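You operate a simulated robot arm through the tools that you are given. There is no shell and no other tool.

The job below is to be done with a simulated robot arm. You get a single attempt, and the scene is never put back.

## Task
Swing the jointed arm to its white mark, mount the small grey lamp on it and switch it on.
Fine: loosen the arm knob to swing it; tighten it, then load the arm; use the yellow rocker on the blue recorder box. Where these are worked on the way, their far stop is far enough and under half their travel is too little: arm knob.
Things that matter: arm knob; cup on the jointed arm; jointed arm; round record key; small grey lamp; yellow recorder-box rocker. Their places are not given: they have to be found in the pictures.

Only the result counts: the job must be done as asked and must still hold three seconds after the hand-in. Knocking over, shifting, dropping, spilling or breaking anything else fails it.

## Robot
A 7-joint arm with a two-finger parallel gripper, fixed in place. Base frame: the origin is at the foot of the arm, x ahead of it, y to its left, z up. Readings come in mm, degrees, newtons and seconds.
With the tool pointing down near the work surface it reaches from about 100 to 660 mm from the base axis. Its first joint turns from -166.0 to 166.0 degrees. Payload 3.43 kg.
The tool frame sits at the grasp point between the pads (the TCP): z along the fingers, y along the line on which they close. The tips reach 34 mm beyond it. Largest opening 128 mm; finger width 24, thickness 12; the body of the gripper, 48 by 130 mm, starts 96 mm behind the TCP.
Orientation is told as [roll, pitch, yaw] about the base's x, y, z axes, in that order, counted from this pose: with the fingers straight down and closing along the base's y, the tool's x points along the base's -x, its y along +y and its z along -z.

## Interface
- The arm moves only by the tool step_arm. Its argument "series" is a list of rows, each an object of numbers (a shift or turn left out is 0, a gripper value left out holds the last): "dx", "dy", "dz": the shift along the tool's x, y, z in mm; "rx", "ry", "rz": the turn, a rotation vector about the tool's x, y, z in degrees. In form: [{"dx": .., "dy": .., "dz": .., "rx": .., "ry": .., "rz": ..}, ...]. A call has 1 to 20 rows; each row shifts and turns the commanded pose from where the row before left it, along the tool's axes as they then stand. "jaw" is the gripper command, from -1 (shut) to 1 (fully open), values between in proportion, set as the call begins (left out, the last holds). Rows are played at 5 a second. More than 50 mm and 8.6 degrees between two rows, or a gripper value outside its range, and nothing of the call is played. Where a pose cannot be reached the arm comes as near as it can. A force on the tool above 40 N (or 10 N above the force at the start of the call, whichever is more), or a blocked arm, ends the call early, and 0.2 s more pass. The fingers move at their own pace (about 108 mm/s each) and stop on an object; they squeeze with about 43 N. The grip force told is the motor's: it shows also when the fingers shut on nothing. Time passes only in rows, and 0.2 s behind the last, so rows that do not move let the fingers close. It gives the time, the measured TCP pose, the force on the tool (base axes), the opening and the grip force at its end, in the units of the frame above (readings bear some noise), with the torque about the TCP (base axes, N m) and any sound that the robot's microphone picked up.
- Cameras (640 x 400 px; columns grow to the right, rows downward): "scene" is fixed at [400.7, -500.8, 1460.2]; the picture's right is [0.89, -0.45, 0.00], its down [-0.30, -0.59, -0.75] and it looks along [0.34, 0.67, -0.66] (base axes); focal length 362 px, centre (320, 200). "wrist" rides on the gripper at [76, -11, -160] in the tool frame; the picture's right is [0.15, 0.99, 0.00], its down [-0.88, 0.13, -0.46] and it looks along [-0.45, 0.07, 0.89] (tool axes); focal length 234 px, centre (320, 200).
- grab_frame(camera): a new picture of that camera. It takes no simulated time.
- move_column(by): slides the trunk up (or, below 0, down) by that many mm; the arm rides with it, the base frame stays. It gives what a move gives, with no picture.
- probe_pixels(camera, pixels): for up to 12 pixels [column, row] of the newest picture of that camera ("zoom" is the newest enlarged one), the place [x, y, z] in the base frame of the surface seen there, good to about 2 mm. It takes no simulated time.
- zoom(camera, box): a new picture of the part [left, top, right, bottom] of that camera's present view, enlarged. It takes no simulated time.
- hand_in(): hands the job in; it is judged then, once.

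Leave the gripper open and the arm clear of the work at the hand-in unless told otherwise.

The tools are called after "Emit:" as name(argument=value, ...) on one line, values as JSON. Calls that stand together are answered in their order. step_arm: Moves the arm, as the interface text tells. Its arguments: {"type":"object","properties":{"series":{"type":"array","items":{"type":"object","properties":{"dx":{"type":"number"},"dy":{"type":"number"},"dz":{"type":"number"},"rx":{"type":"number"},"ry":{"type":"number"},"rz":{"type":"number"}}}},"jaw":{"type":"number"}},"required":["series"]} The other tools are called the same way: move_column (by) slides the trunk up or down; grab_frame (camera) takes a picture; probe_pixels (camera, pixels) gives the place of the surface under pixels of a picture; zoom (camera, box) takes an enlarged picture of a part of a camera's view; hand_in () hands the job in.

At the start:

```text
clock: 0.0
tcp_pos: [482.0, -124.6, 1130.6]
tool_rot: [0.0, 0.0, 0.0]
ft_force: [0.1, -0.7, -0.3]
wrist_torque: [0.0, 0.0, -0.02]
grip_width: 128.0
grip_force: 0.2
trunk travel left (down, up): [-275.0, 49.0]
```

scene: 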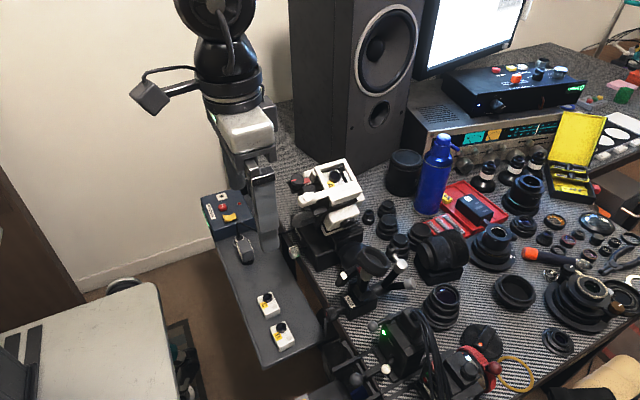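
wrist: 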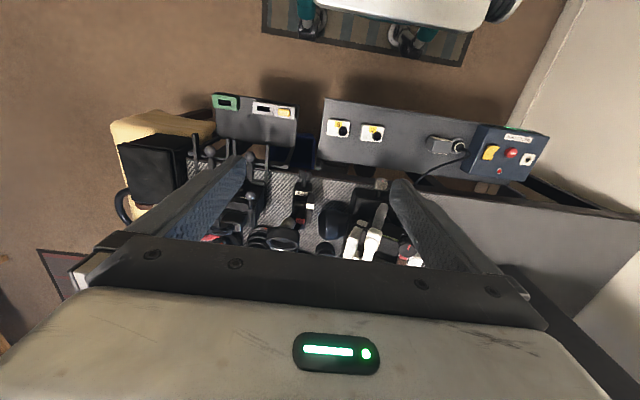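

I'll start by looking more closely at the shelf left of the table in the scene view, where a blue box (around 225,210), a grey item (243,250) and two white blocks (267,303 and 283,335) are visible.

Emit:
zoom(camera="scene", box=[190, 170, 350, 270])

Emit:
zoom(camera="scene", box=[220, 270, 380, 370])

Emit:
zoom(camera="wrist", box=[300, 80, 560, 242])

Emit:
zoom(camera="scene", box=[280, 150, 440, 250])

```text
4.00 times, centred on (270, 220) of scene
```

zoom: 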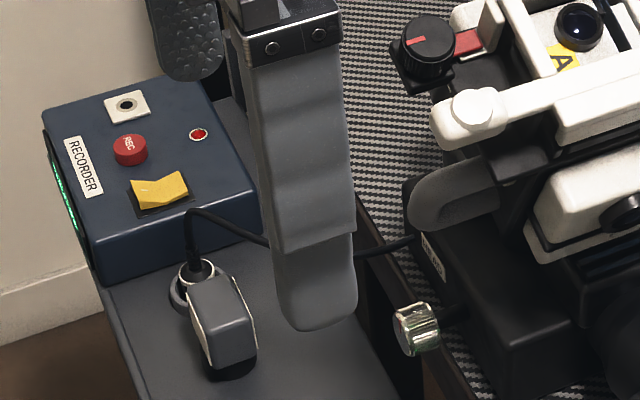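

```text
4.00 times, centred on (300, 320) of scene
```

zoom: 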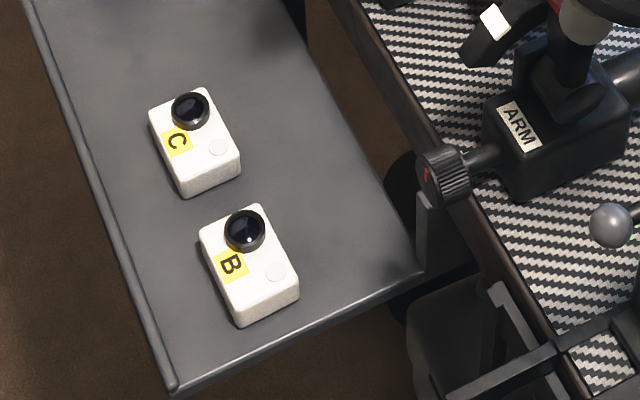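

```text
2.46 times, centred on (430, 161) of wrist
```

zoom: 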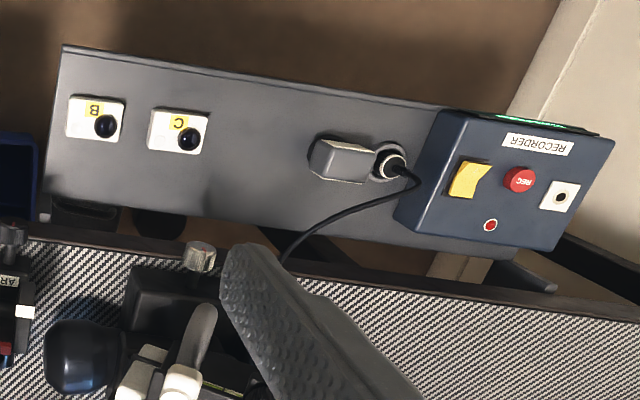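

```text
4.00 times, centred on (360, 200) of scene
```

zoom: 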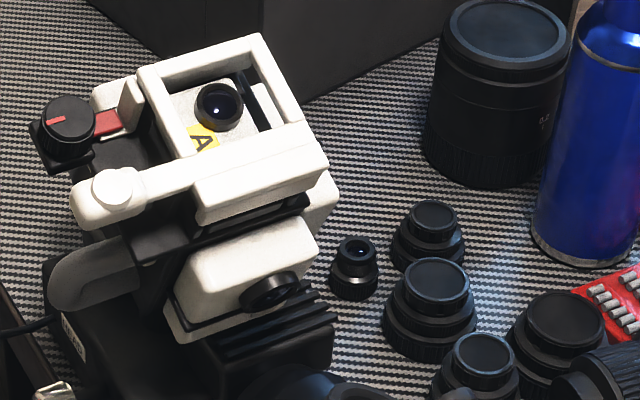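

The "ARM" block with its knob sits near scene (345,300), and the small grey lamp with a cord seems to be at (243,250). Next I look at the arm, its cup and the white mark.

Emit:
zoom(camera="scene", box=[310, 225, 430, 325])

Emit:
zoom(camera="scene", box=[310, 290, 486, 400])

Emit:
zoom(camera="wrist", box=[180, 80, 440, 242])

Emit:
zoom(camera="scene", box=[200, 180, 290, 280])

```text
4.00 times, centred on (370, 275) of scene
```

zoom: 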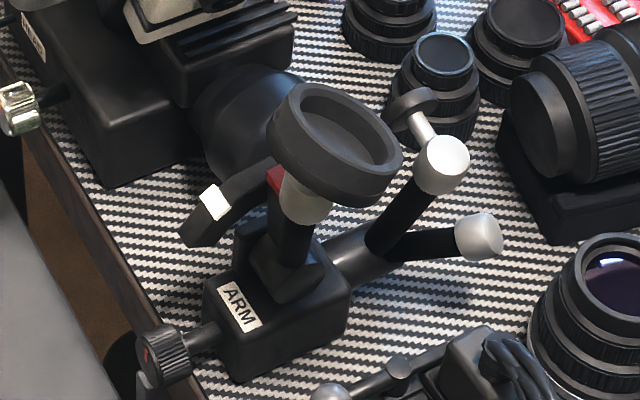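

```text
3.64 times, centred on (398, 345) of scene
```

zoom: 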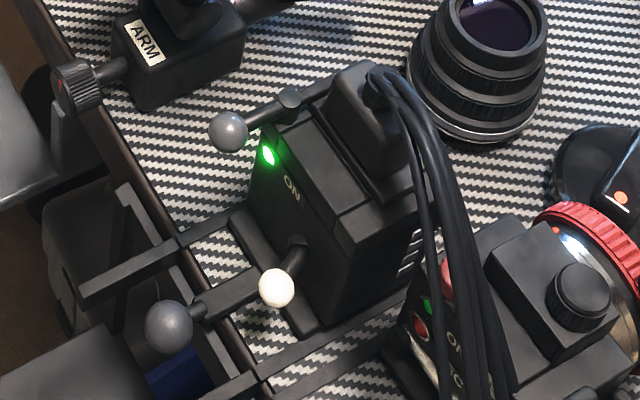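

```text
2.46 times, centred on (310, 161) of wrist
```

zoom: 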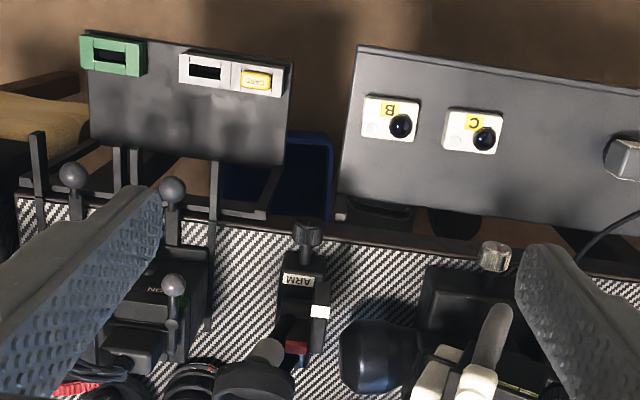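

```text
4.00 times, centred on (245, 230) of scene
```

zoom: 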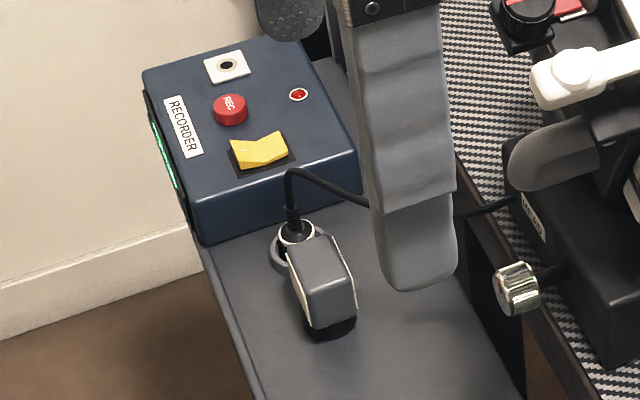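

I'll probe key places from the fixed scene camera: the recorder box parts, lamp, tray, and the arm block, knob, cup, mark and red pointer.

Emit:
grab_frame(camera="scene")

Emit:
probe_pixels(camera="scene", pixels=[[222, 207], [230, 217], [225, 213], [243, 242], [247, 255], [238, 239], [250, 290], [340, 313], [345, 297], [349, 300], [363, 275], [379, 271]])

Emit:
probe_pixels(camera="scene", pixels=[[372, 262], [367, 270], [385, 262], [371, 250], [363, 285], [362, 293], [380, 289], [375, 262], [398, 266], [409, 284], [360, 279], [365, 310]])

```text
taken
```

scene: 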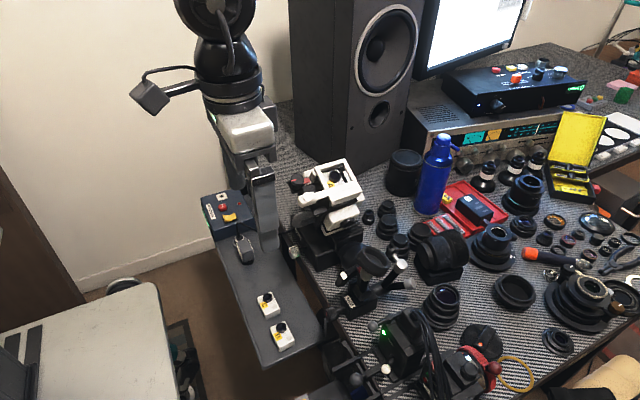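

```text
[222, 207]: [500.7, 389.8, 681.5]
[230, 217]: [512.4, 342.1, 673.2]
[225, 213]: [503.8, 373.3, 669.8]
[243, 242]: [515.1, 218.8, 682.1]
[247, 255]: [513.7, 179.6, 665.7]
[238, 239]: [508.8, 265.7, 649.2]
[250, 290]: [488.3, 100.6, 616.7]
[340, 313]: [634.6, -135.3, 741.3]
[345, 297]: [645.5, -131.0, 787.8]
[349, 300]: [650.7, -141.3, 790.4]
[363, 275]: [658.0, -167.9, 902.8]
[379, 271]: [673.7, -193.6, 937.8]
```

```text
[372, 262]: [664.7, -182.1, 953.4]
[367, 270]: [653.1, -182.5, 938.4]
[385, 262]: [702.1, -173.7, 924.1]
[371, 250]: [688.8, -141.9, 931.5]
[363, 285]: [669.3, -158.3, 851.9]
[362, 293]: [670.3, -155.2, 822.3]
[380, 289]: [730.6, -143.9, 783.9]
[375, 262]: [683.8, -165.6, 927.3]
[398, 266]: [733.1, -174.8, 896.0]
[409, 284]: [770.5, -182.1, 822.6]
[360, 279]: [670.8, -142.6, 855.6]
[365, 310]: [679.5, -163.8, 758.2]
```

The lamp is around (514,200,~680) on the tray (z≈617); the cup is around (684,-165,930); the knob around (634,-135,741). I'll pull the gripper back toward the base and look at the ARM device through the wrist camera.

Emit:
step_arm(series=[{"dx": 40, "dy": 0, "dz": 0}, {"dx": 40, "dy": 0, "dz": 20}, {"dx": 40, "dz": 40}])

Emit:
grab_frame(camera="wrist")

Emit:
grab_frame(camera="scene")

```text
refused: row 3 steps farther than a row can; nothing moved
```

```text
taken
```

wrist: 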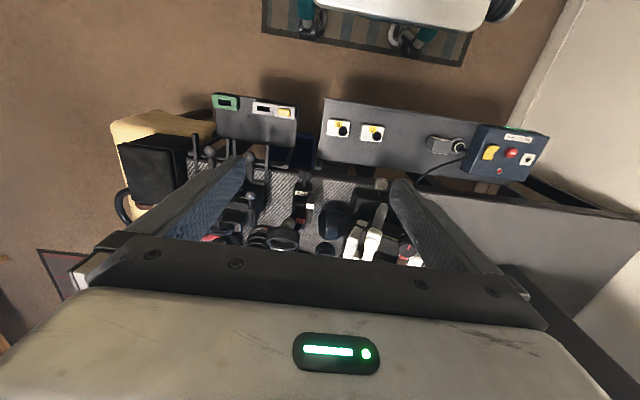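

```text
taken
```

scene: 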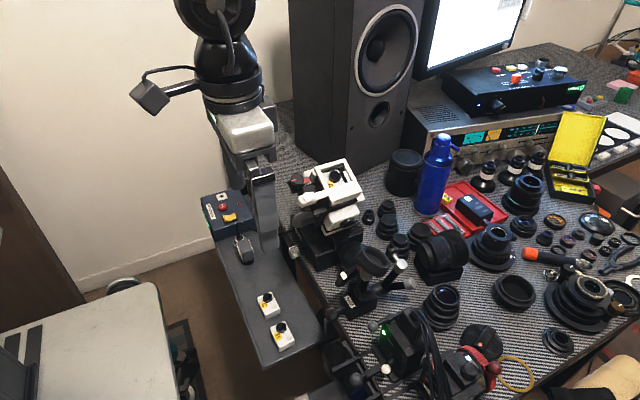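

The third row was over 50 mm. I retry with shorter rows: back 120 mm and down about 20 mm.

Emit:
step_arm(series=[{"dx": 40}, {"dx": 40}, {"dx": 40}, {"dz": 20}])

Emit:
grab_frame(camera="wrist")

Emit:
grab_frame(camera="scene")

```text
clock: 1.0
tcp_pos: [359.9, -123.8, 1110.0]
tool_rot: [0.1, -0.2, 0.0]
ft_force: [-0.3, 0.5, -0.1]
wrist_torque: [0.02, -0.01, 0.0]
grip_width: 127.9
grip_force: 0.1
trunk travel left (down, up): [-275.0, 49.0]
```

```text
taken
```

wrist: 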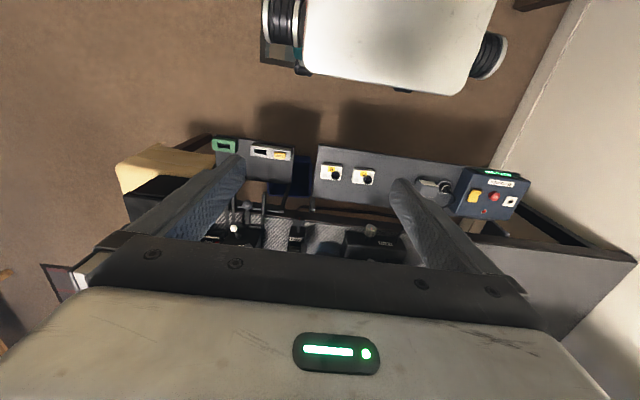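

```text
taken
```

scene: 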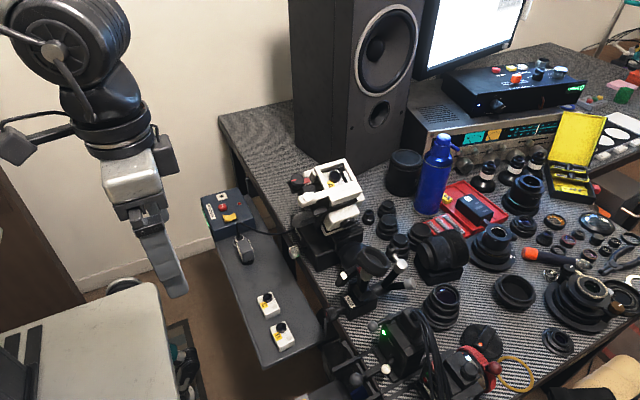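

The arm is out of the scene view now. I zoom on the lamp, the recorder box and the ARM device.

Emit:
zoom(camera="scene", box=[220, 225, 268, 275])

Emit:
zoom(camera="scene", box=[330, 235, 420, 291])

Emit:
zoom(camera="scene", box=[325, 270, 405, 320])

Emit:
zoom(camera="scene", box=[195, 180, 310, 252])

```text
8.00 times, centred on (244, 250) of scene
```

zoom: 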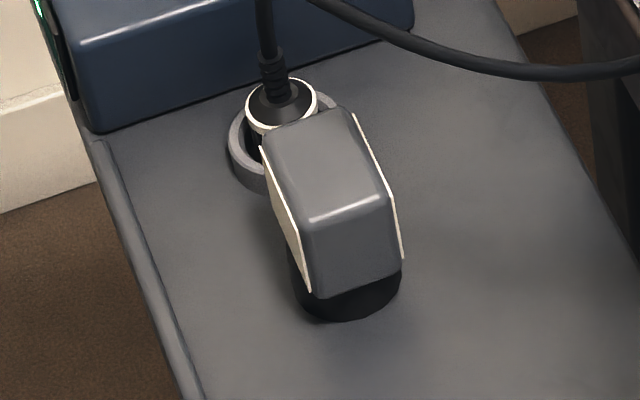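

```text
7.11 times, centred on (375, 263) of scene
```

zoom: 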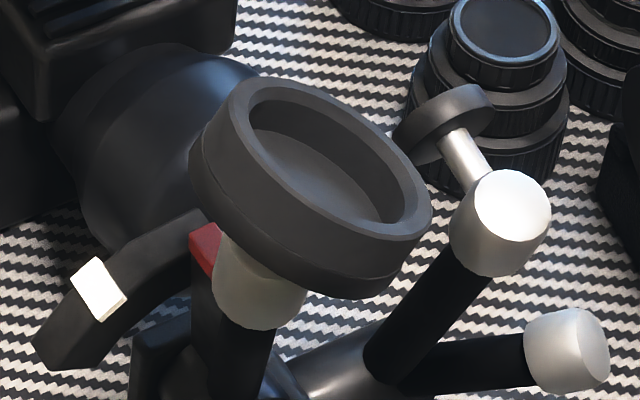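

```text
8.00 times, centred on (365, 295) of scene
```

zoom: 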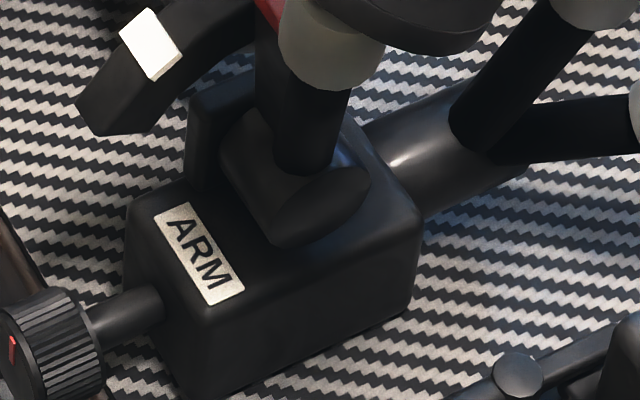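

```text
5.56 times, centred on (252, 216) of scene
```

zoom: 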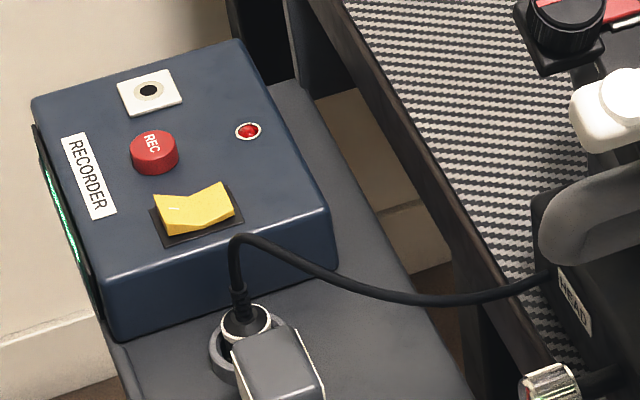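

I see the lamp (grey box head on a black round foot) with a cabled plug parked in a ring right beside it. I take a fresh zoom of the ARM device and probe the white mark, red pointer, arc, cup rim and post.

Emit:
zoom(camera="scene", box=[325, 240, 421, 300])

Emit:
probe_pixels(camera="scene", pixels=[[344, 275.5], [358.8, 269.3], [340, 281], [350, 271], [335, 315], [331, 313], [347, 305], [353, 300], [358, 306], [348, 318], [361, 296], [357, 290]])

```text
6.67 times, centred on (373, 270) of scene
```

zoom: 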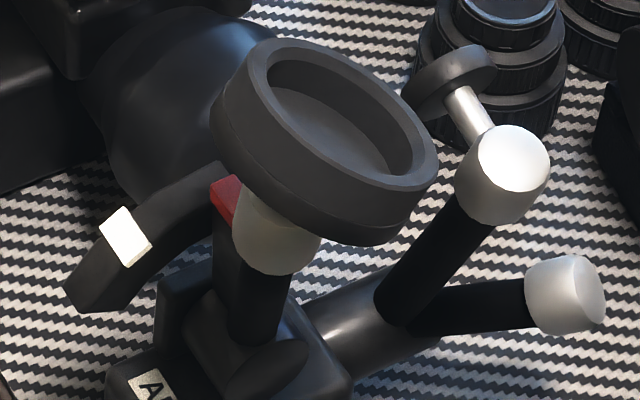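

```text
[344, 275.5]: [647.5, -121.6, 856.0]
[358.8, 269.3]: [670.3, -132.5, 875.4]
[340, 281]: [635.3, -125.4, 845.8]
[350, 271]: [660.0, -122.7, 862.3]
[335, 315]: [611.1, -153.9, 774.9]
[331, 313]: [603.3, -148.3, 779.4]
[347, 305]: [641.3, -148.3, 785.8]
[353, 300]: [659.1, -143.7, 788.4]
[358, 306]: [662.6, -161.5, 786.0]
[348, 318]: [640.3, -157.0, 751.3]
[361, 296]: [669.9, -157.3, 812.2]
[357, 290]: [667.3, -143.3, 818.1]
```

I'll probe several points on this zoom: the cup's rim and floor, the post, and the red pointer.

Emit:
probe_pixels(camera="zoom", pixels=[[258, 55], [262, 110], [300, 148], [350, 175], [400, 192], [430, 165], [395, 110], [340, 62], [300, 46], [330, 120], [300, 100], [370, 150]])

Emit:
probe_pixels(camera="zoom", pixels=[[228, 195], [215, 188], [235, 250], [240, 320], [275, 250], [280, 310], [300, 370], [190, 290], [170, 310], [200, 320], [270, 365], [225, 140]])

Emit:
probe_pixels(camera="zoom", pixels=[[85, 300], [70, 290], [110, 225], [125, 240], [140, 255], [160, 200], [200, 180], [360, 310], [430, 260], [470, 310], [510, 160], [560, 290]])

```text
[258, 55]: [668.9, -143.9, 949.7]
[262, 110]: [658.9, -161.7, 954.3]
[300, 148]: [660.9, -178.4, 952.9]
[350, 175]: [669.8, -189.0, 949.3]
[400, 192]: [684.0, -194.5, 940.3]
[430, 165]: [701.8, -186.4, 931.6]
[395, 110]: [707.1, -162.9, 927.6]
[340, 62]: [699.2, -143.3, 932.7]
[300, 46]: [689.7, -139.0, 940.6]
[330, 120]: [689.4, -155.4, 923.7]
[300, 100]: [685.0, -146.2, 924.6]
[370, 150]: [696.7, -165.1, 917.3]
```

```text
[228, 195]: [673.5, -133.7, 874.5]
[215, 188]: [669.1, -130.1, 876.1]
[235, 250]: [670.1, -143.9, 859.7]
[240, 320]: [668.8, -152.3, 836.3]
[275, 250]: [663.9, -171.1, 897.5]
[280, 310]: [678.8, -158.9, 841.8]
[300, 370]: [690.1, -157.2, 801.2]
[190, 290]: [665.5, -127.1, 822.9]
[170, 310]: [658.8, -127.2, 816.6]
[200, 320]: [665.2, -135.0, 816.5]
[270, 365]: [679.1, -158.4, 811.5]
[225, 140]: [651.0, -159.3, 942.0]
```

```text
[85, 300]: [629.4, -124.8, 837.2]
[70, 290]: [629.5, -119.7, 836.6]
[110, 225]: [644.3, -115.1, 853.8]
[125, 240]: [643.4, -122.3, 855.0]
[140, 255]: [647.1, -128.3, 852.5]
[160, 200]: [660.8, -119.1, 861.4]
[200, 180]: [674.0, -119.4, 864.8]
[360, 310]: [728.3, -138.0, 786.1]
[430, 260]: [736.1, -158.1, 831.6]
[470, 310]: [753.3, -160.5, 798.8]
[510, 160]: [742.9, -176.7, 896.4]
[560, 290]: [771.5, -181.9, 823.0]
```

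The arc is in the x–z plane (y≈-122), hinge about (681, –, 805), and the mark is some 30–36° toward the robot from the current pointer position; the cup now leans about 29° away. Now I zoom on the knob and lamp.

Emit:
zoom(camera="scene", box=[316, 295, 364, 325])

Emit:
probe_pixels(camera="zoom", pixels=[[150, 250], [170, 210], [200, 200], [230, 260], [260, 230], [300, 200], [340, 180], [180, 290], [220, 300], [250, 180], [420, 160], [500, 300]])

Emit:
zoom(camera="wrist", box=[240, 160, 480, 260])

```text
13.33 times, centred on (340, 310) of scene
```

zoom: 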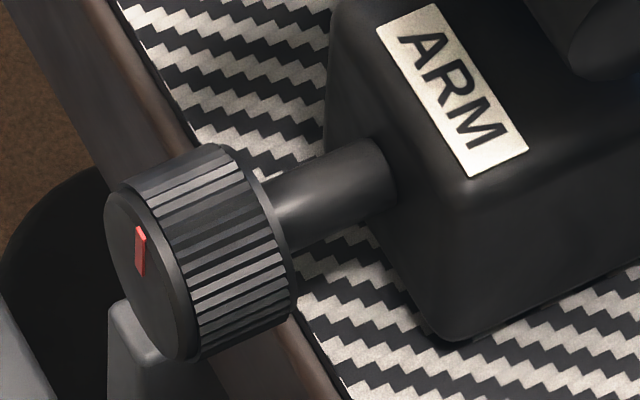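

```text
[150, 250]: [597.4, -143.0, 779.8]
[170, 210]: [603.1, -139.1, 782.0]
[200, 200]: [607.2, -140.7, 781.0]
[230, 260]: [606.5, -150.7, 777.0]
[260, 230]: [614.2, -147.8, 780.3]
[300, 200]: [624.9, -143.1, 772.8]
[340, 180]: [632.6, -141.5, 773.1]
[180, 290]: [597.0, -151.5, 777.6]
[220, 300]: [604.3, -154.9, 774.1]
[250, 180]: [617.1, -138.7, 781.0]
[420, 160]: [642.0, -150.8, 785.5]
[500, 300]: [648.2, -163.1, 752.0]
```

```text
2.67 times, centred on (360, 210) of wrist
```

zoom: 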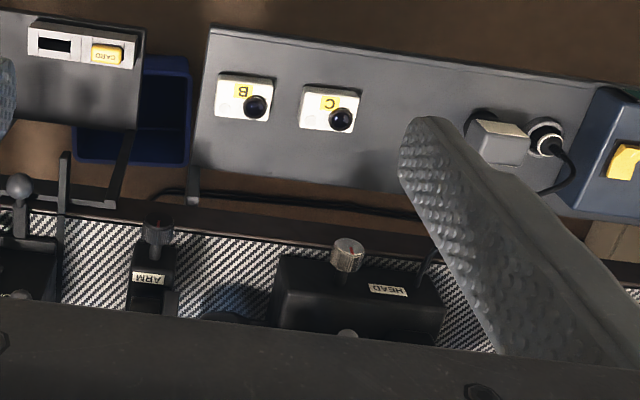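

The knob's axis runs along x at about (608,-146,767), face at x≈597, red mark near 12 o'clock. Next I go look at the lamp and recorder box through the wrist camera: move to about (430,186,850).

Emit:
step_arm(series=[{"dx": -14, "dy": 45}, {"dx": -14, "dy": 45}, {"dx": -14, "dy": 45}, {"dx": -14, "dy": 45}, {"dx": -14, "dy": 45}, {"dy": 45}, {"dy": 40, "dz": 20}, {"dz": 48}, {"dz": 48}, {"dz": 48}, {"dz": 48}, {"dz": 48}])

Emit:
grab_frame(camera="wrist")

Emit:
grab_frame(camera="scene")

```text
clock: 3.6
tcp_pos: [432.5, 187.0, 849.1]
tool_rot: [0.0, -0.1, 0.1]
ft_force: [0.0, -0.1, -0.4]
wrist_torque: [-0.05, -0.03, -0.02]
grip_width: 128.0
grip_force: 0.1
trunk travel left (down, up): [-275.0, 49.0]
```

```text
taken
```

wrist: 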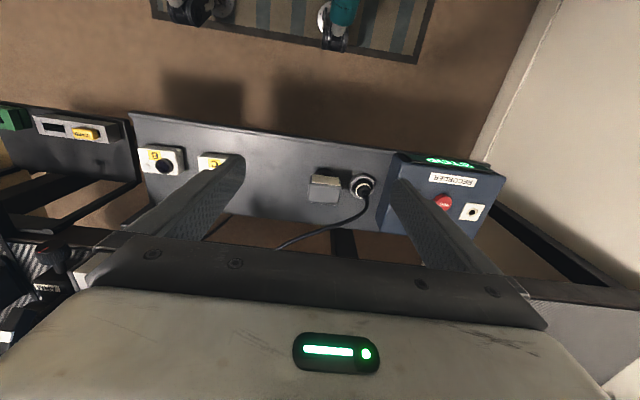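

```text
taken
```

scene: 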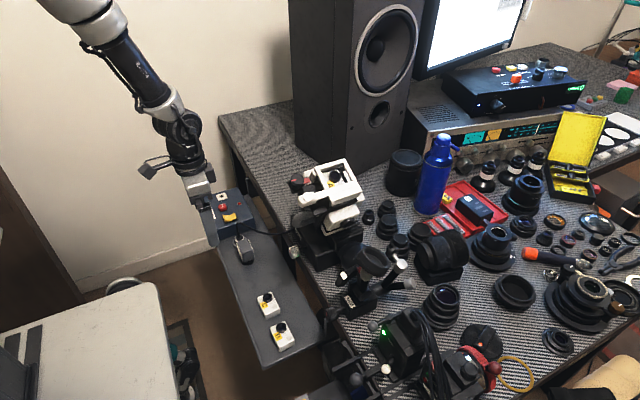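

The lamp shows at wrist (325,188), the plug at (362,187). I zoom in on the lamp and on the recorder.

Emit:
zoom(camera="wrist", box=[290, 155, 402, 225])

Emit:
probe_pixels(camera="zoom", pixels=[[120, 130], [310, 135], [130, 200], [280, 230], [210, 150], [210, 210], [110, 240], [420, 180], [380, 140], [460, 200], [200, 300], [200, 90]])

Emit:
zoom(camera="wrist", box=[380, 140, 508, 220])

```text
5.71 times, centred on (346, 190) of wrist
```

zoom: 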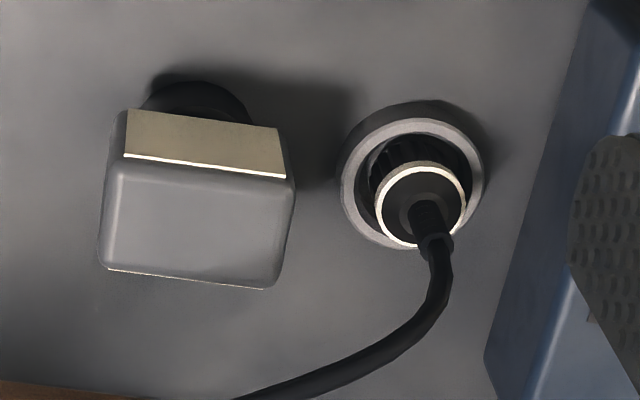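

```text
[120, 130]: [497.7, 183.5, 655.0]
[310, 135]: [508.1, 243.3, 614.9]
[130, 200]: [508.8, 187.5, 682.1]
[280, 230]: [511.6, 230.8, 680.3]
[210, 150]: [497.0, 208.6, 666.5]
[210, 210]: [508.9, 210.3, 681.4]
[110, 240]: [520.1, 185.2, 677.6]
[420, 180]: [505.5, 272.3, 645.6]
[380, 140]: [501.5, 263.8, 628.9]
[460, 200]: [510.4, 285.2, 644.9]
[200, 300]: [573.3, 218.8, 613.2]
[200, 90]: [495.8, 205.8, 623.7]
```

```text
5.00 times, centred on (444, 180) of wrist
```

zoom: 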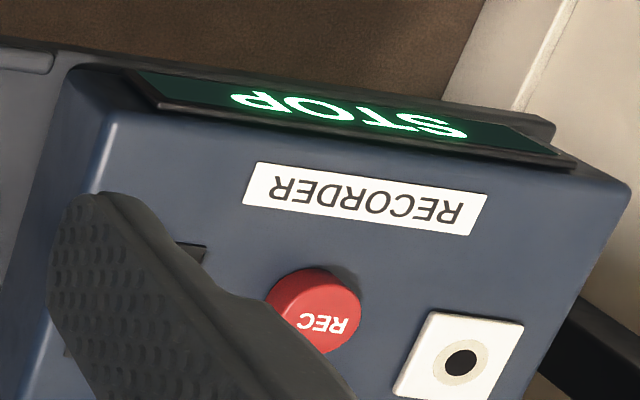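

The lamp head spans about x 497–524, y 183–234, top z≈682, on a black foot at about (508,208); the display on the recorder reads STOP. First job is the knob: I rise, go to about (450,-146,950), then tilt the fingers forward in steps.

Emit:
step_arm(series=[{"dz": -45}, {"dz": -45}, {"dy": -48}, {"dy": -48}, {"dy": -48}, {"dy": -48}, {"dy": -48}, {"dy": -48}, {"dy": -45}], jaw=0)

Emit:
step_arm(series=[{"ry": -8}, {"ry": -8}, {"ry": -8}, {"ry": -8}, {"ry": -8}, {"ry": -5}])

Emit:
grab_frame(camera="wrist")

Emit:
grab_frame(camera="scene")

```text
clock: 5.6
tcp_pos: [430.4, -146.8, 939.1]
tool_rot: [0.0, 0.1, 0.0]
ft_force: [0.6, 0.3, -0.3]
wrist_torque: [0.03, 0.01, -0.03]
grip_width: 64.2
grip_force: 0.0
trunk travel left (down, up): [-275.0, 49.0]
```

```text
clock: 7.0
tcp_pos: [430.7, -145.5, 940.7]
tool_rot: [0.0, -45.1, 0.0]
ft_force: [0.0, 0.9, 0.8]
wrist_torque: [0.0, 0.03, 0.0]
grip_width: 64.2
grip_force: 0.0
trunk travel left (down, up): [-275.0, 49.0]
```

```text
taken
```

wrist: 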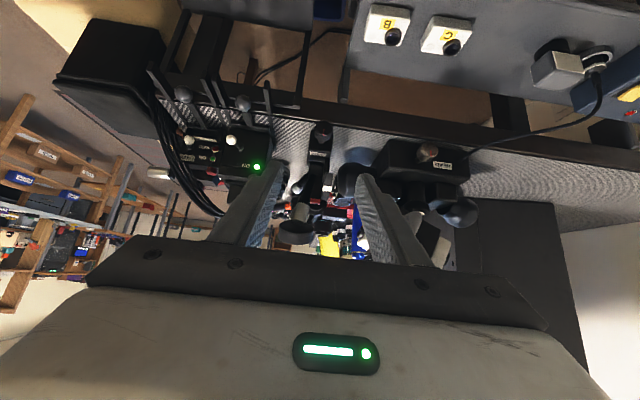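

```text
taken
```

scene: 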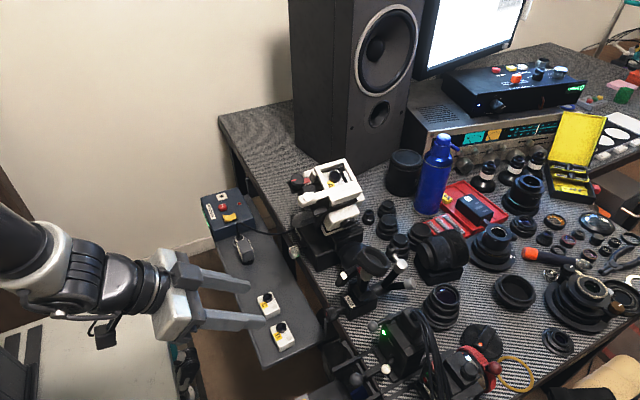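

At -45° pitch the wrist camera sees the knob around (320,130). I zoom in on the ARM unit from this side.

Emit:
zoom(camera="wrist", box=[270, 110, 382, 180])

Emit:
zoom(camera="wrist", box=[264, 165, 376, 250])

```text
5.71 times, centred on (326, 145) of wrist
```

zoom: 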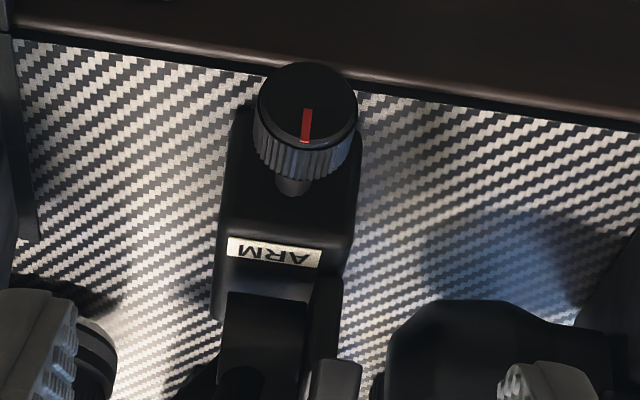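

```text
4.71 times, centred on (320, 208) of wrist
```

zoom: 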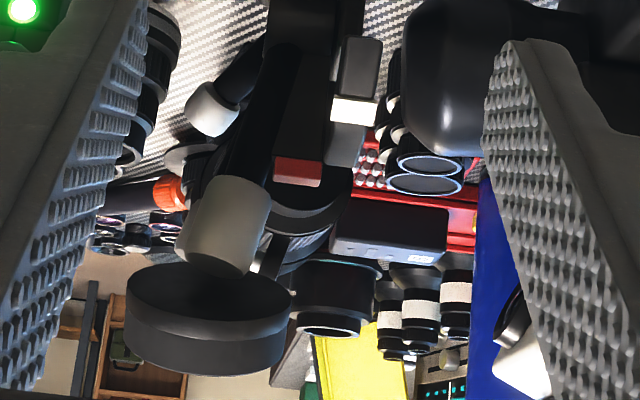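

Knob mark is at 12 o'clock. I continue the tilt to -90° so the fingers point along +x.

Emit:
step_arm(series=[{"ry": -8}, {"ry": -8}, {"ry": -8}, {"ry": -8}, {"ry": -8}, {"ry": -5}])

Emit:
grab_frame(camera="wrist")

Emit:
grab_frame(camera="scene")

```text
clock: 8.4
tcp_pos: [431.5, -146.3, 941.2]
tool_rot: [-168.3, -89.9, 168.3]
ft_force: [-0.4, 0.5, 0.6]
wrist_torque: [-0.01, 0.03, -0.01]
grip_width: 64.0
grip_force: 0.1
trunk travel left (down, up): [-275.0, 49.0]
```

```text
taken
```

wrist: 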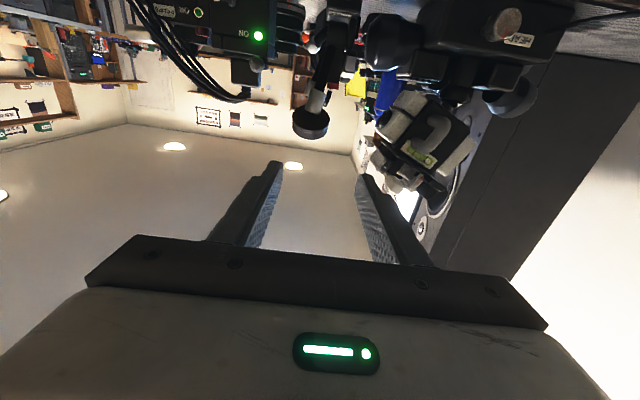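

```text
taken
```

scene: 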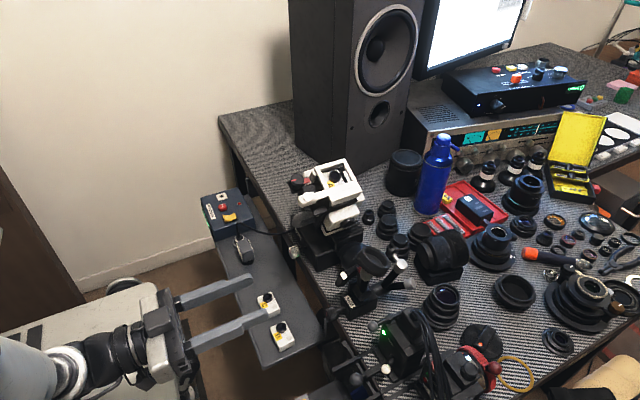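

The pose is good: tool z along +x, tool x pointing down. Now I lower to z≈767 and advance to x≈500, then look at the knob.

Emit:
step_arm(series=[{"dx": 45}, {"dx": 45}, {"dx": 45}, {"dx": 39}, {"dz": 35}, {"dz": 35}])

Emit:
grab_frame(camera="wrist")

Emit:
grab_frame(camera="scene")

```text
clock: 9.3
tcp_pos: [430.0, -146.5, 813.9]
tool_rot: [176.7, -89.0, -176.9]
ft_force: [-13.8, -0.4, 58.5]
wrist_torque: [-0.22, 11.68, -0.06]
grip_width: 63.9
grip_force: 0.0
trunk travel left (down, up): [-275.0, 49.0]
stopped in row 4: the force on the tool passed its limit at 300 N (the readings are from after the stop); the commanded pose is now the measured one
```

```text
taken
```

wrist: 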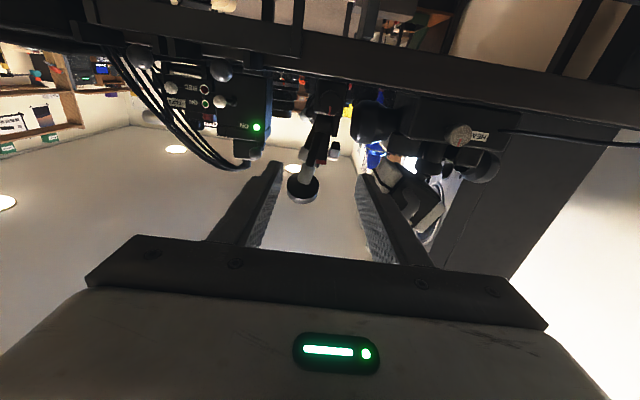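

```text
taken
```

scene: 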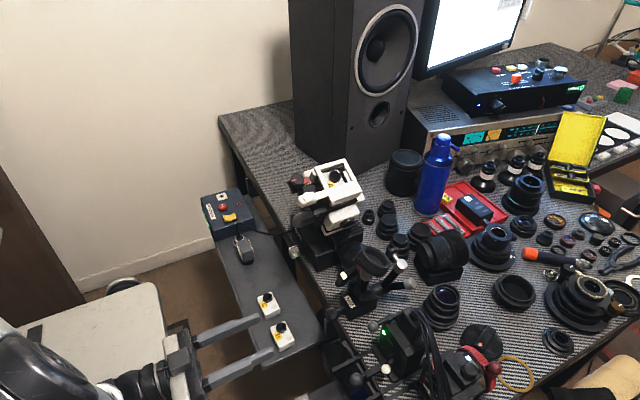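

The wrist touched the white stand top of the robot itself behind the tray. I back off upward and probe where that stand ends.

Emit:
step_arm(series=[{"dx": -40}, {"dx": -40}])

Emit:
grab_frame(camera="scene")

Emit:
probe_pixels(camera="scene", pixels=[[75, 310], [140, 300], [158, 330], [150, 290], [100, 300], [170, 380], [100, 390], [20, 340], [60, 380], [130, 340], [179, 399], [155, 288]])

```text
clock: 9.9
tcp_pos: [429.7, -145.2, 891.2]
tool_rot: [177.9, -89.2, -177.9]
ft_force: [0.8, -0.4, 0.2]
wrist_torque: [-0.03, -0.01, 0.0]
grip_width: 64.1
grip_force: 0.0
trunk travel left (down, up): [-275.0, 49.0]
```

```text
taken
```

scene: 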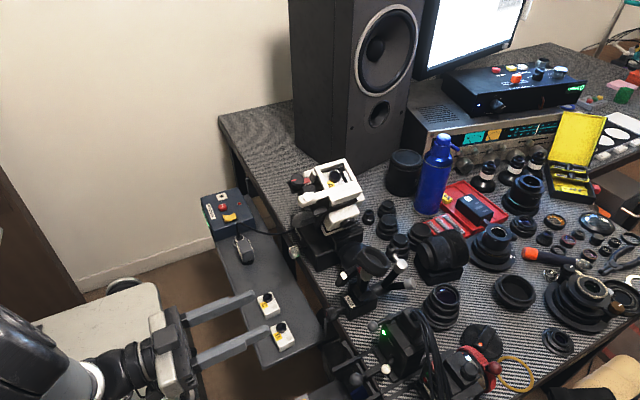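

```text
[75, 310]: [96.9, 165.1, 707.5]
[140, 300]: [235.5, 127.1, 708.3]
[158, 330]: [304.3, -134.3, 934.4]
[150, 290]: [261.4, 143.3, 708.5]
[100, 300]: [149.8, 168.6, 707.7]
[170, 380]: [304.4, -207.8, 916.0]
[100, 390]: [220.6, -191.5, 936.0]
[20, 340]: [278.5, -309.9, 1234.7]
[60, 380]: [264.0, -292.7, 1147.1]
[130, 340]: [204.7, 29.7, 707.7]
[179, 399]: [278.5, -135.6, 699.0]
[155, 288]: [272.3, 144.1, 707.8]
```

The stand top is at z≈708 ending near x≈278; the camera under the wrist hit it. I advance to x≈520 first, then lower to z≈767.

Emit:
step_arm(series=[{"dz": 45}, {"dz": 45}])

Emit:
step_arm(series=[{"dx": 40}, {"dx": 40}, {"dx": 30}, {"dx": 14}])

Emit:
grab_frame(camera="wrist")

Emit:
grab_frame(camera="scene")

```text
clock: 10.5
tcp_pos: [519.9, -147.0, 892.6]
tool_rot: [177.3, -89.1, -177.5]
ft_force: [0.0, -0.1, 0.9]
wrist_torque: [-0.01, -0.01, 0.02]
grip_width: 64.0
grip_force: 0.0
trunk travel left (down, up): [-275.0, 49.0]
```

```text
clock: 11.5
tcp_pos: [521.9, -146.5, 769.0]
tool_rot: [179.1, -89.1, -179.2]
ft_force: [0.2, 0.3, -0.5]
wrist_torque: [0.0, 0.02, -0.01]
grip_width: 63.9
grip_force: 0.0
trunk travel left (down, up): [-275.0, 49.0]
```

```text
taken
```

wrist: 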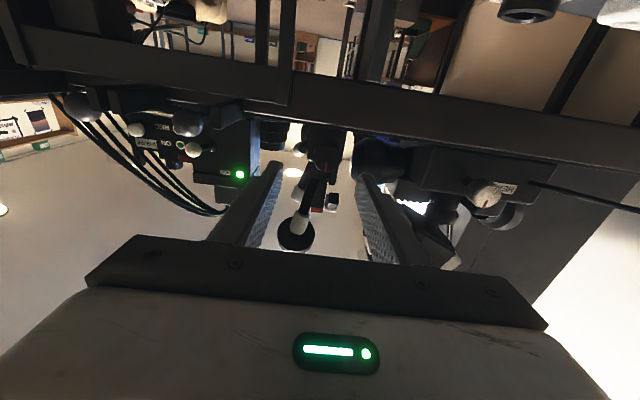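

```text
taken
```

scene: 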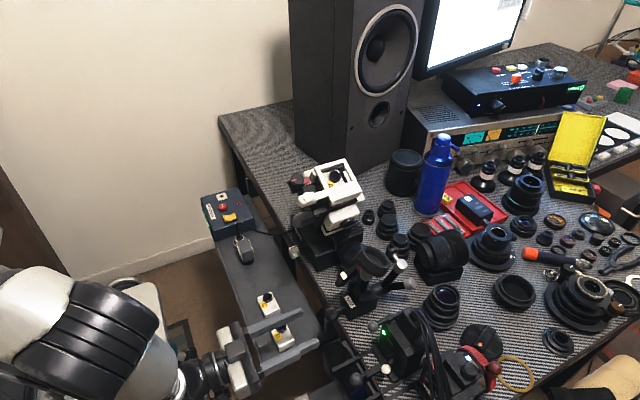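

Emit:
zoom(camera="wrist", box=[264, 130, 376, 200])

Emit:
zoom(camera="scene", box=[240, 290, 400, 390])

```text
5.71 times, centred on (320, 165) of wrist
```

zoom: 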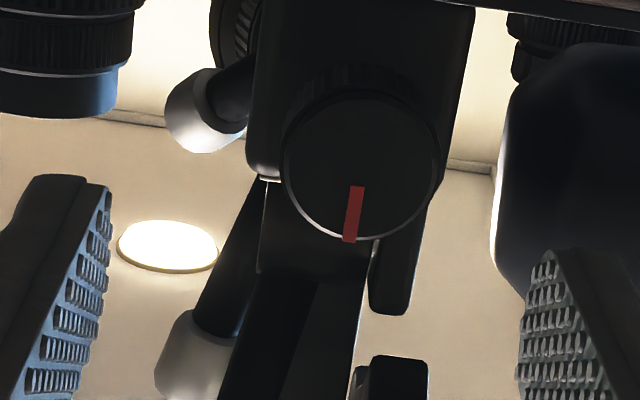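

```text
4.00 times, centred on (320, 340) of scene
```

zoom: 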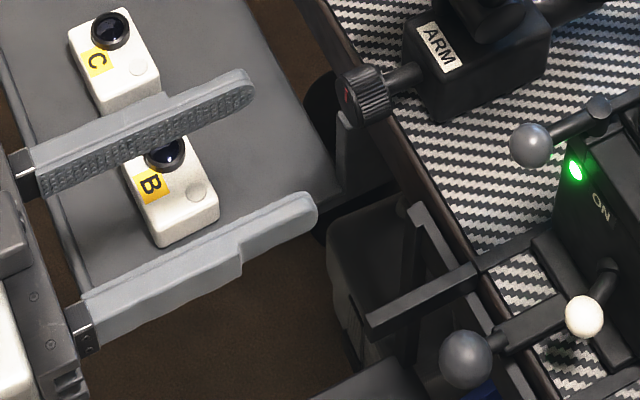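

I re-zoom the wrist view to probe the knob face edges (left ~285, right ~437, top of knob at row ~238).

Emit:
zoom(camera="wrist", box=[264, 130, 376, 200])

Emit:
probe_pixels(camera="zoom", pixels=[[290, 165], [432, 165], [360, 165], [353, 235], [360, 105], [300, 200], [420, 205], [330, 160], [400, 160], [310, 120], [410, 120], [357, 190]])

```text
5.71 times, centred on (320, 165) of wrist
```

zoom: 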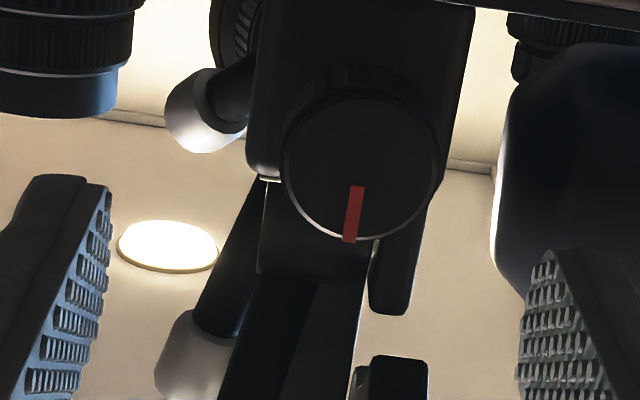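

```text
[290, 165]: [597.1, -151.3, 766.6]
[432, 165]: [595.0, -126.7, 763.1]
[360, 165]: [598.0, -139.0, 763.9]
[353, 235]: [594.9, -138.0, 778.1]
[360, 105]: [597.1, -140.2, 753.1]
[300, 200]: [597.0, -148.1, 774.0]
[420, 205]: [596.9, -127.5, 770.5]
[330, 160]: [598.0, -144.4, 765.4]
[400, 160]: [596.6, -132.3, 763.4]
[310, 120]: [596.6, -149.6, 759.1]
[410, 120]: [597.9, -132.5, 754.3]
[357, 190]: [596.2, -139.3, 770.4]
```

Knob centre is about (597 face, -139.5, 765), radius ≈13. I align (dy +7, dx +4, small tilt fix) and advance so the fingers straddle the knob, TCP x≈590.

Emit:
step_arm(series=[{"dy": 7, "dx": 4, "ry": 0.9}, {"dz": 25}, {"dz": 25}, {"dz": 18}])

Emit:
grab_frame(camera="wrist")

Emit:
zoom(camera="scene", box=[290, 280, 386, 340])

```text
clock: 12.5
tcp_pos: [590.2, -140.8, 765.5]
tool_rot: [72.3, -89.9, -72.5]
ft_force: [0.5, 0.6, 0.1]
wrist_torque: [0.0, -0.04, 0.0]
grip_width: 63.9
grip_force: 0.1
trunk travel left (down, up): [-275.0, 49.0]
```

```text
taken
```

wrist: 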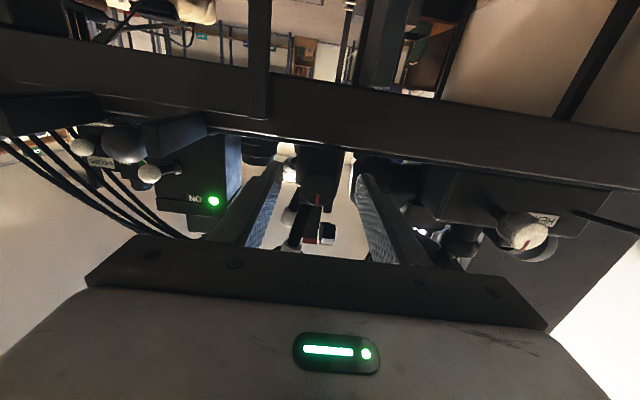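

```text
6.67 times, centred on (338, 310) of scene
```

zoom: 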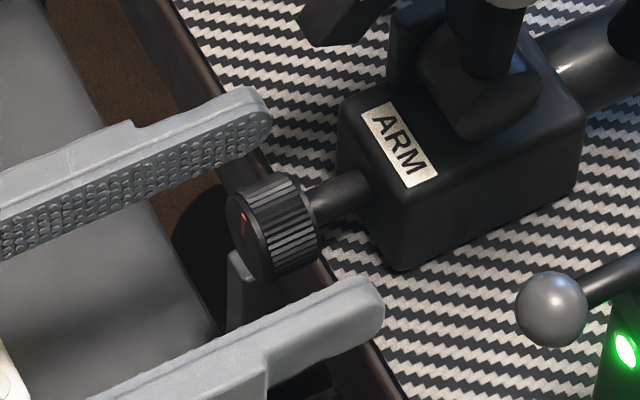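

The fingers straddle the knob evenly. I close on it.

Emit:
step_arm(series=[{"dy": 1}, {}, {}], jaw=-1)

Emit:
zoom(camera="scene", box=[290, 280, 386, 340])

```text
clock: 13.3
tcp_pos: [590.1, -140.0, 765.7]
tool_rot: [-3.3, -90.0, 3.1]
ft_force: [4.4, -10.9, -0.2]
wrist_torque: [0.01, 0.36, 0.17]
grip_width: 30.0
grip_force: 45.2
trunk travel left (down, up): [-275.0, 49.0]
```

```text
6.67 times, centred on (338, 310) of scene
```

zoom: 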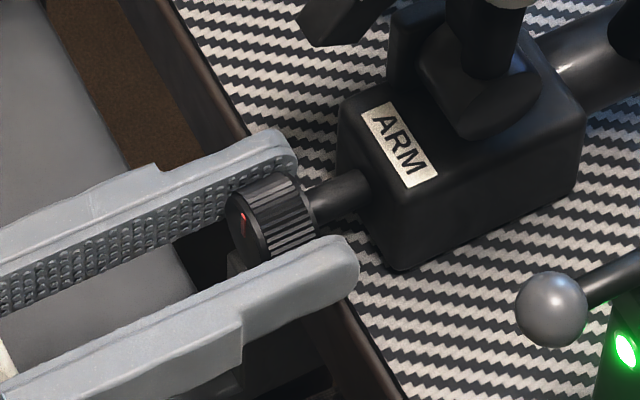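

It grips at 30 mm width with a slight side load of -11 N in y, so I shift 1 mm that way and try a first loosening turn (counter-clockwise seen from the front = negative rz).

Emit:
step_arm(series=[{"dy": -1}, {"rz": -5}, {"rz": -5}, {"rz": -5}])

Emit:
zoom(camera="scene", box=[290, 280, 386, 340])

```text
clock: 14.3
tcp_pos: [590.5, -140.6, 765.3]
tool_rot: [-90.1, -75.0, 90.1]
ft_force: [7.9, -10.1, 2.2]
wrist_torque: [0.01, 0.27, 0.11]
grip_width: 30.2
grip_force: 45.6
trunk travel left (down, up): [-275.0, 49.0]
```

```text
6.67 times, centred on (338, 310) of scene
```

zoom: 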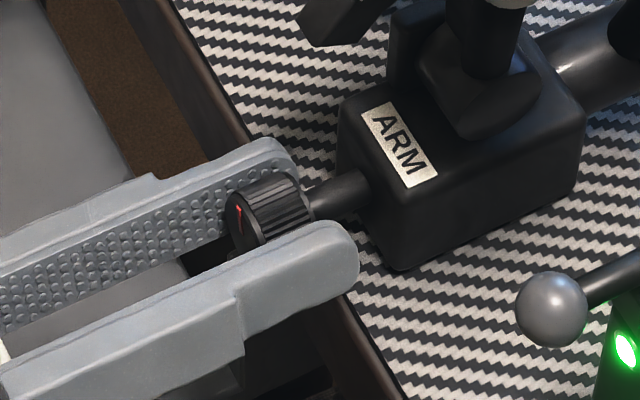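

The turn meets almost no torque and the red mark appears to lean left, so it's turning. I continue 40° more.

Emit:
step_arm(series=[{"rz": -6}, {"rz": -6}, {"rz": -6}, {"rz": -6}, {"rz": -6}, {"rz": -5}])

Emit:
zoom(camera="scene", box=[290, 280, 386, 340])

Emit:
grab_frame(camera="wrist")

```text
clock: 15.7
tcp_pos: [590.0, -138.7, 767.2]
tool_rot: [-90.2, -39.9, 90.0]
ft_force: [12.2, -6.2, 12.2]
wrist_torque: [0.01, 0.14, 0.33]
grip_width: 30.2
grip_force: 45.3
trunk travel left (down, up): [-275.0, 49.0]
```

```text
6.67 times, centred on (338, 310) of scene
```

zoom: 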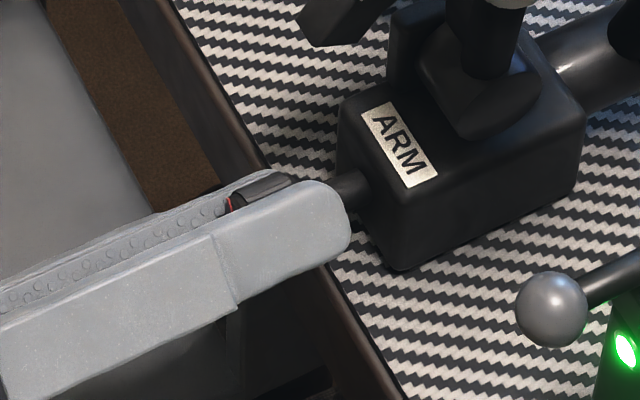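

```text
taken
```

wrist: 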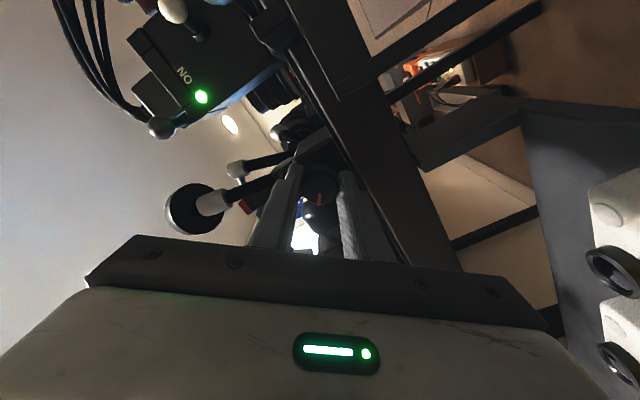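

Forces are rising slightly (12 N in x and z). I check whether the mark is turning with the gripper.

Emit:
zoom(camera="wrist", box=[276, 160, 372, 220])

```text
6.67 times, centred on (324, 190) of wrist
```

zoom: 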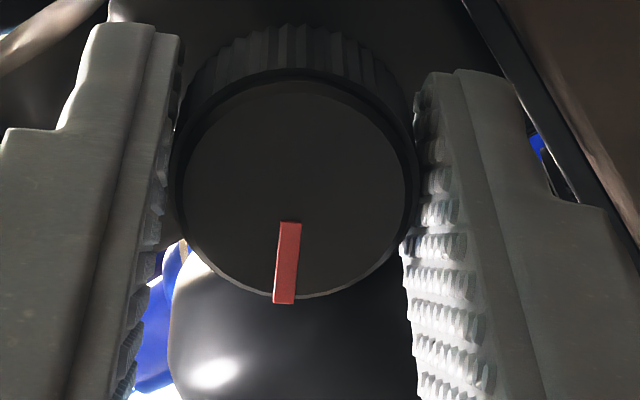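

The mark stays fixed relative to the fingers, so the knob has turned 50° with them. I nudge -y in the tool to relieve the side load and continue turning.

Emit:
step_arm(series=[{"dy": -1.5, "rz": -6}, {"rz": -6}, {"rz": -6}, {"rz": -6}, {"rz": -6}, {"rz": -6}])

Emit:
grab_frame(camera="wrist")

Emit:
zoom(camera="wrist", box=[276, 160, 372, 220])

```text
clock: 17.1
tcp_pos: [590.2, -140.0, 765.8]
tool_rot: [-89.9, -4.0, 90.0]
ft_force: [20.4, 6.8, 3.3]
wrist_torque: [0.01, -0.22, 0.08]
grip_width: 30.2
grip_force: 44.5
trunk travel left (down, up): [-275.0, 49.0]
```

```text
taken
```

wrist: 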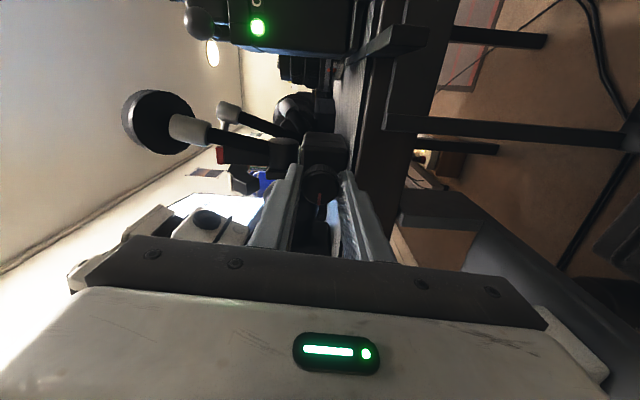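

```text
6.67 times, centred on (324, 190) of wrist
```

zoom: 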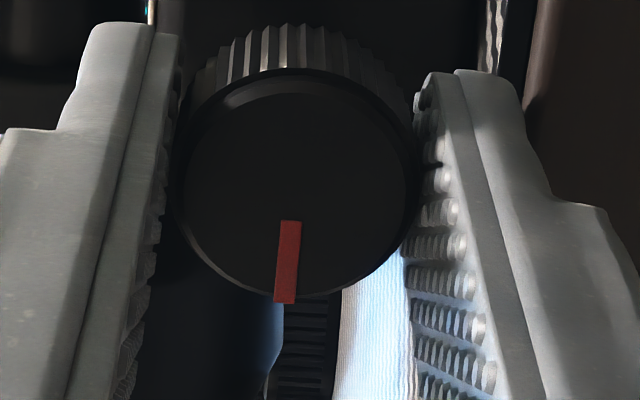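

The knob has followed 86° without a stop; a pull of 20 N has grown along x, so I ease forward 1.5 mm and continue turning.

Emit:
step_arm(series=[{"dz": 1.5}, {"rz": -6}, {"rz": -6}, {"rz": -6}, {"rz": -6}, {"rz": -6}])

Emit:
zoom(camera="wrist", box=[276, 160, 372, 220])

```text
clock: 18.5
tcp_pos: [590.4, -140.3, 765.9]
tool_rot: [-89.9, 26.0, 89.8]
ft_force: [-8.7, -1.3, 4.1]
wrist_torque: [0.59, -0.36, -0.3]
grip_width: 30.2
grip_force: 44.9
trunk travel left (down, up): [-275.0, 49.0]
```

```text
6.67 times, centred on (324, 190) of wrist
```

zoom: 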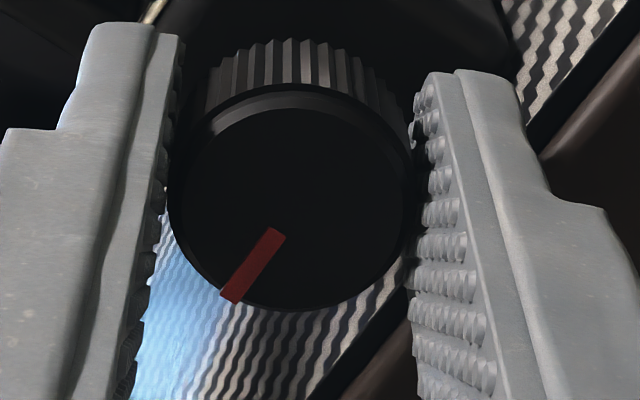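

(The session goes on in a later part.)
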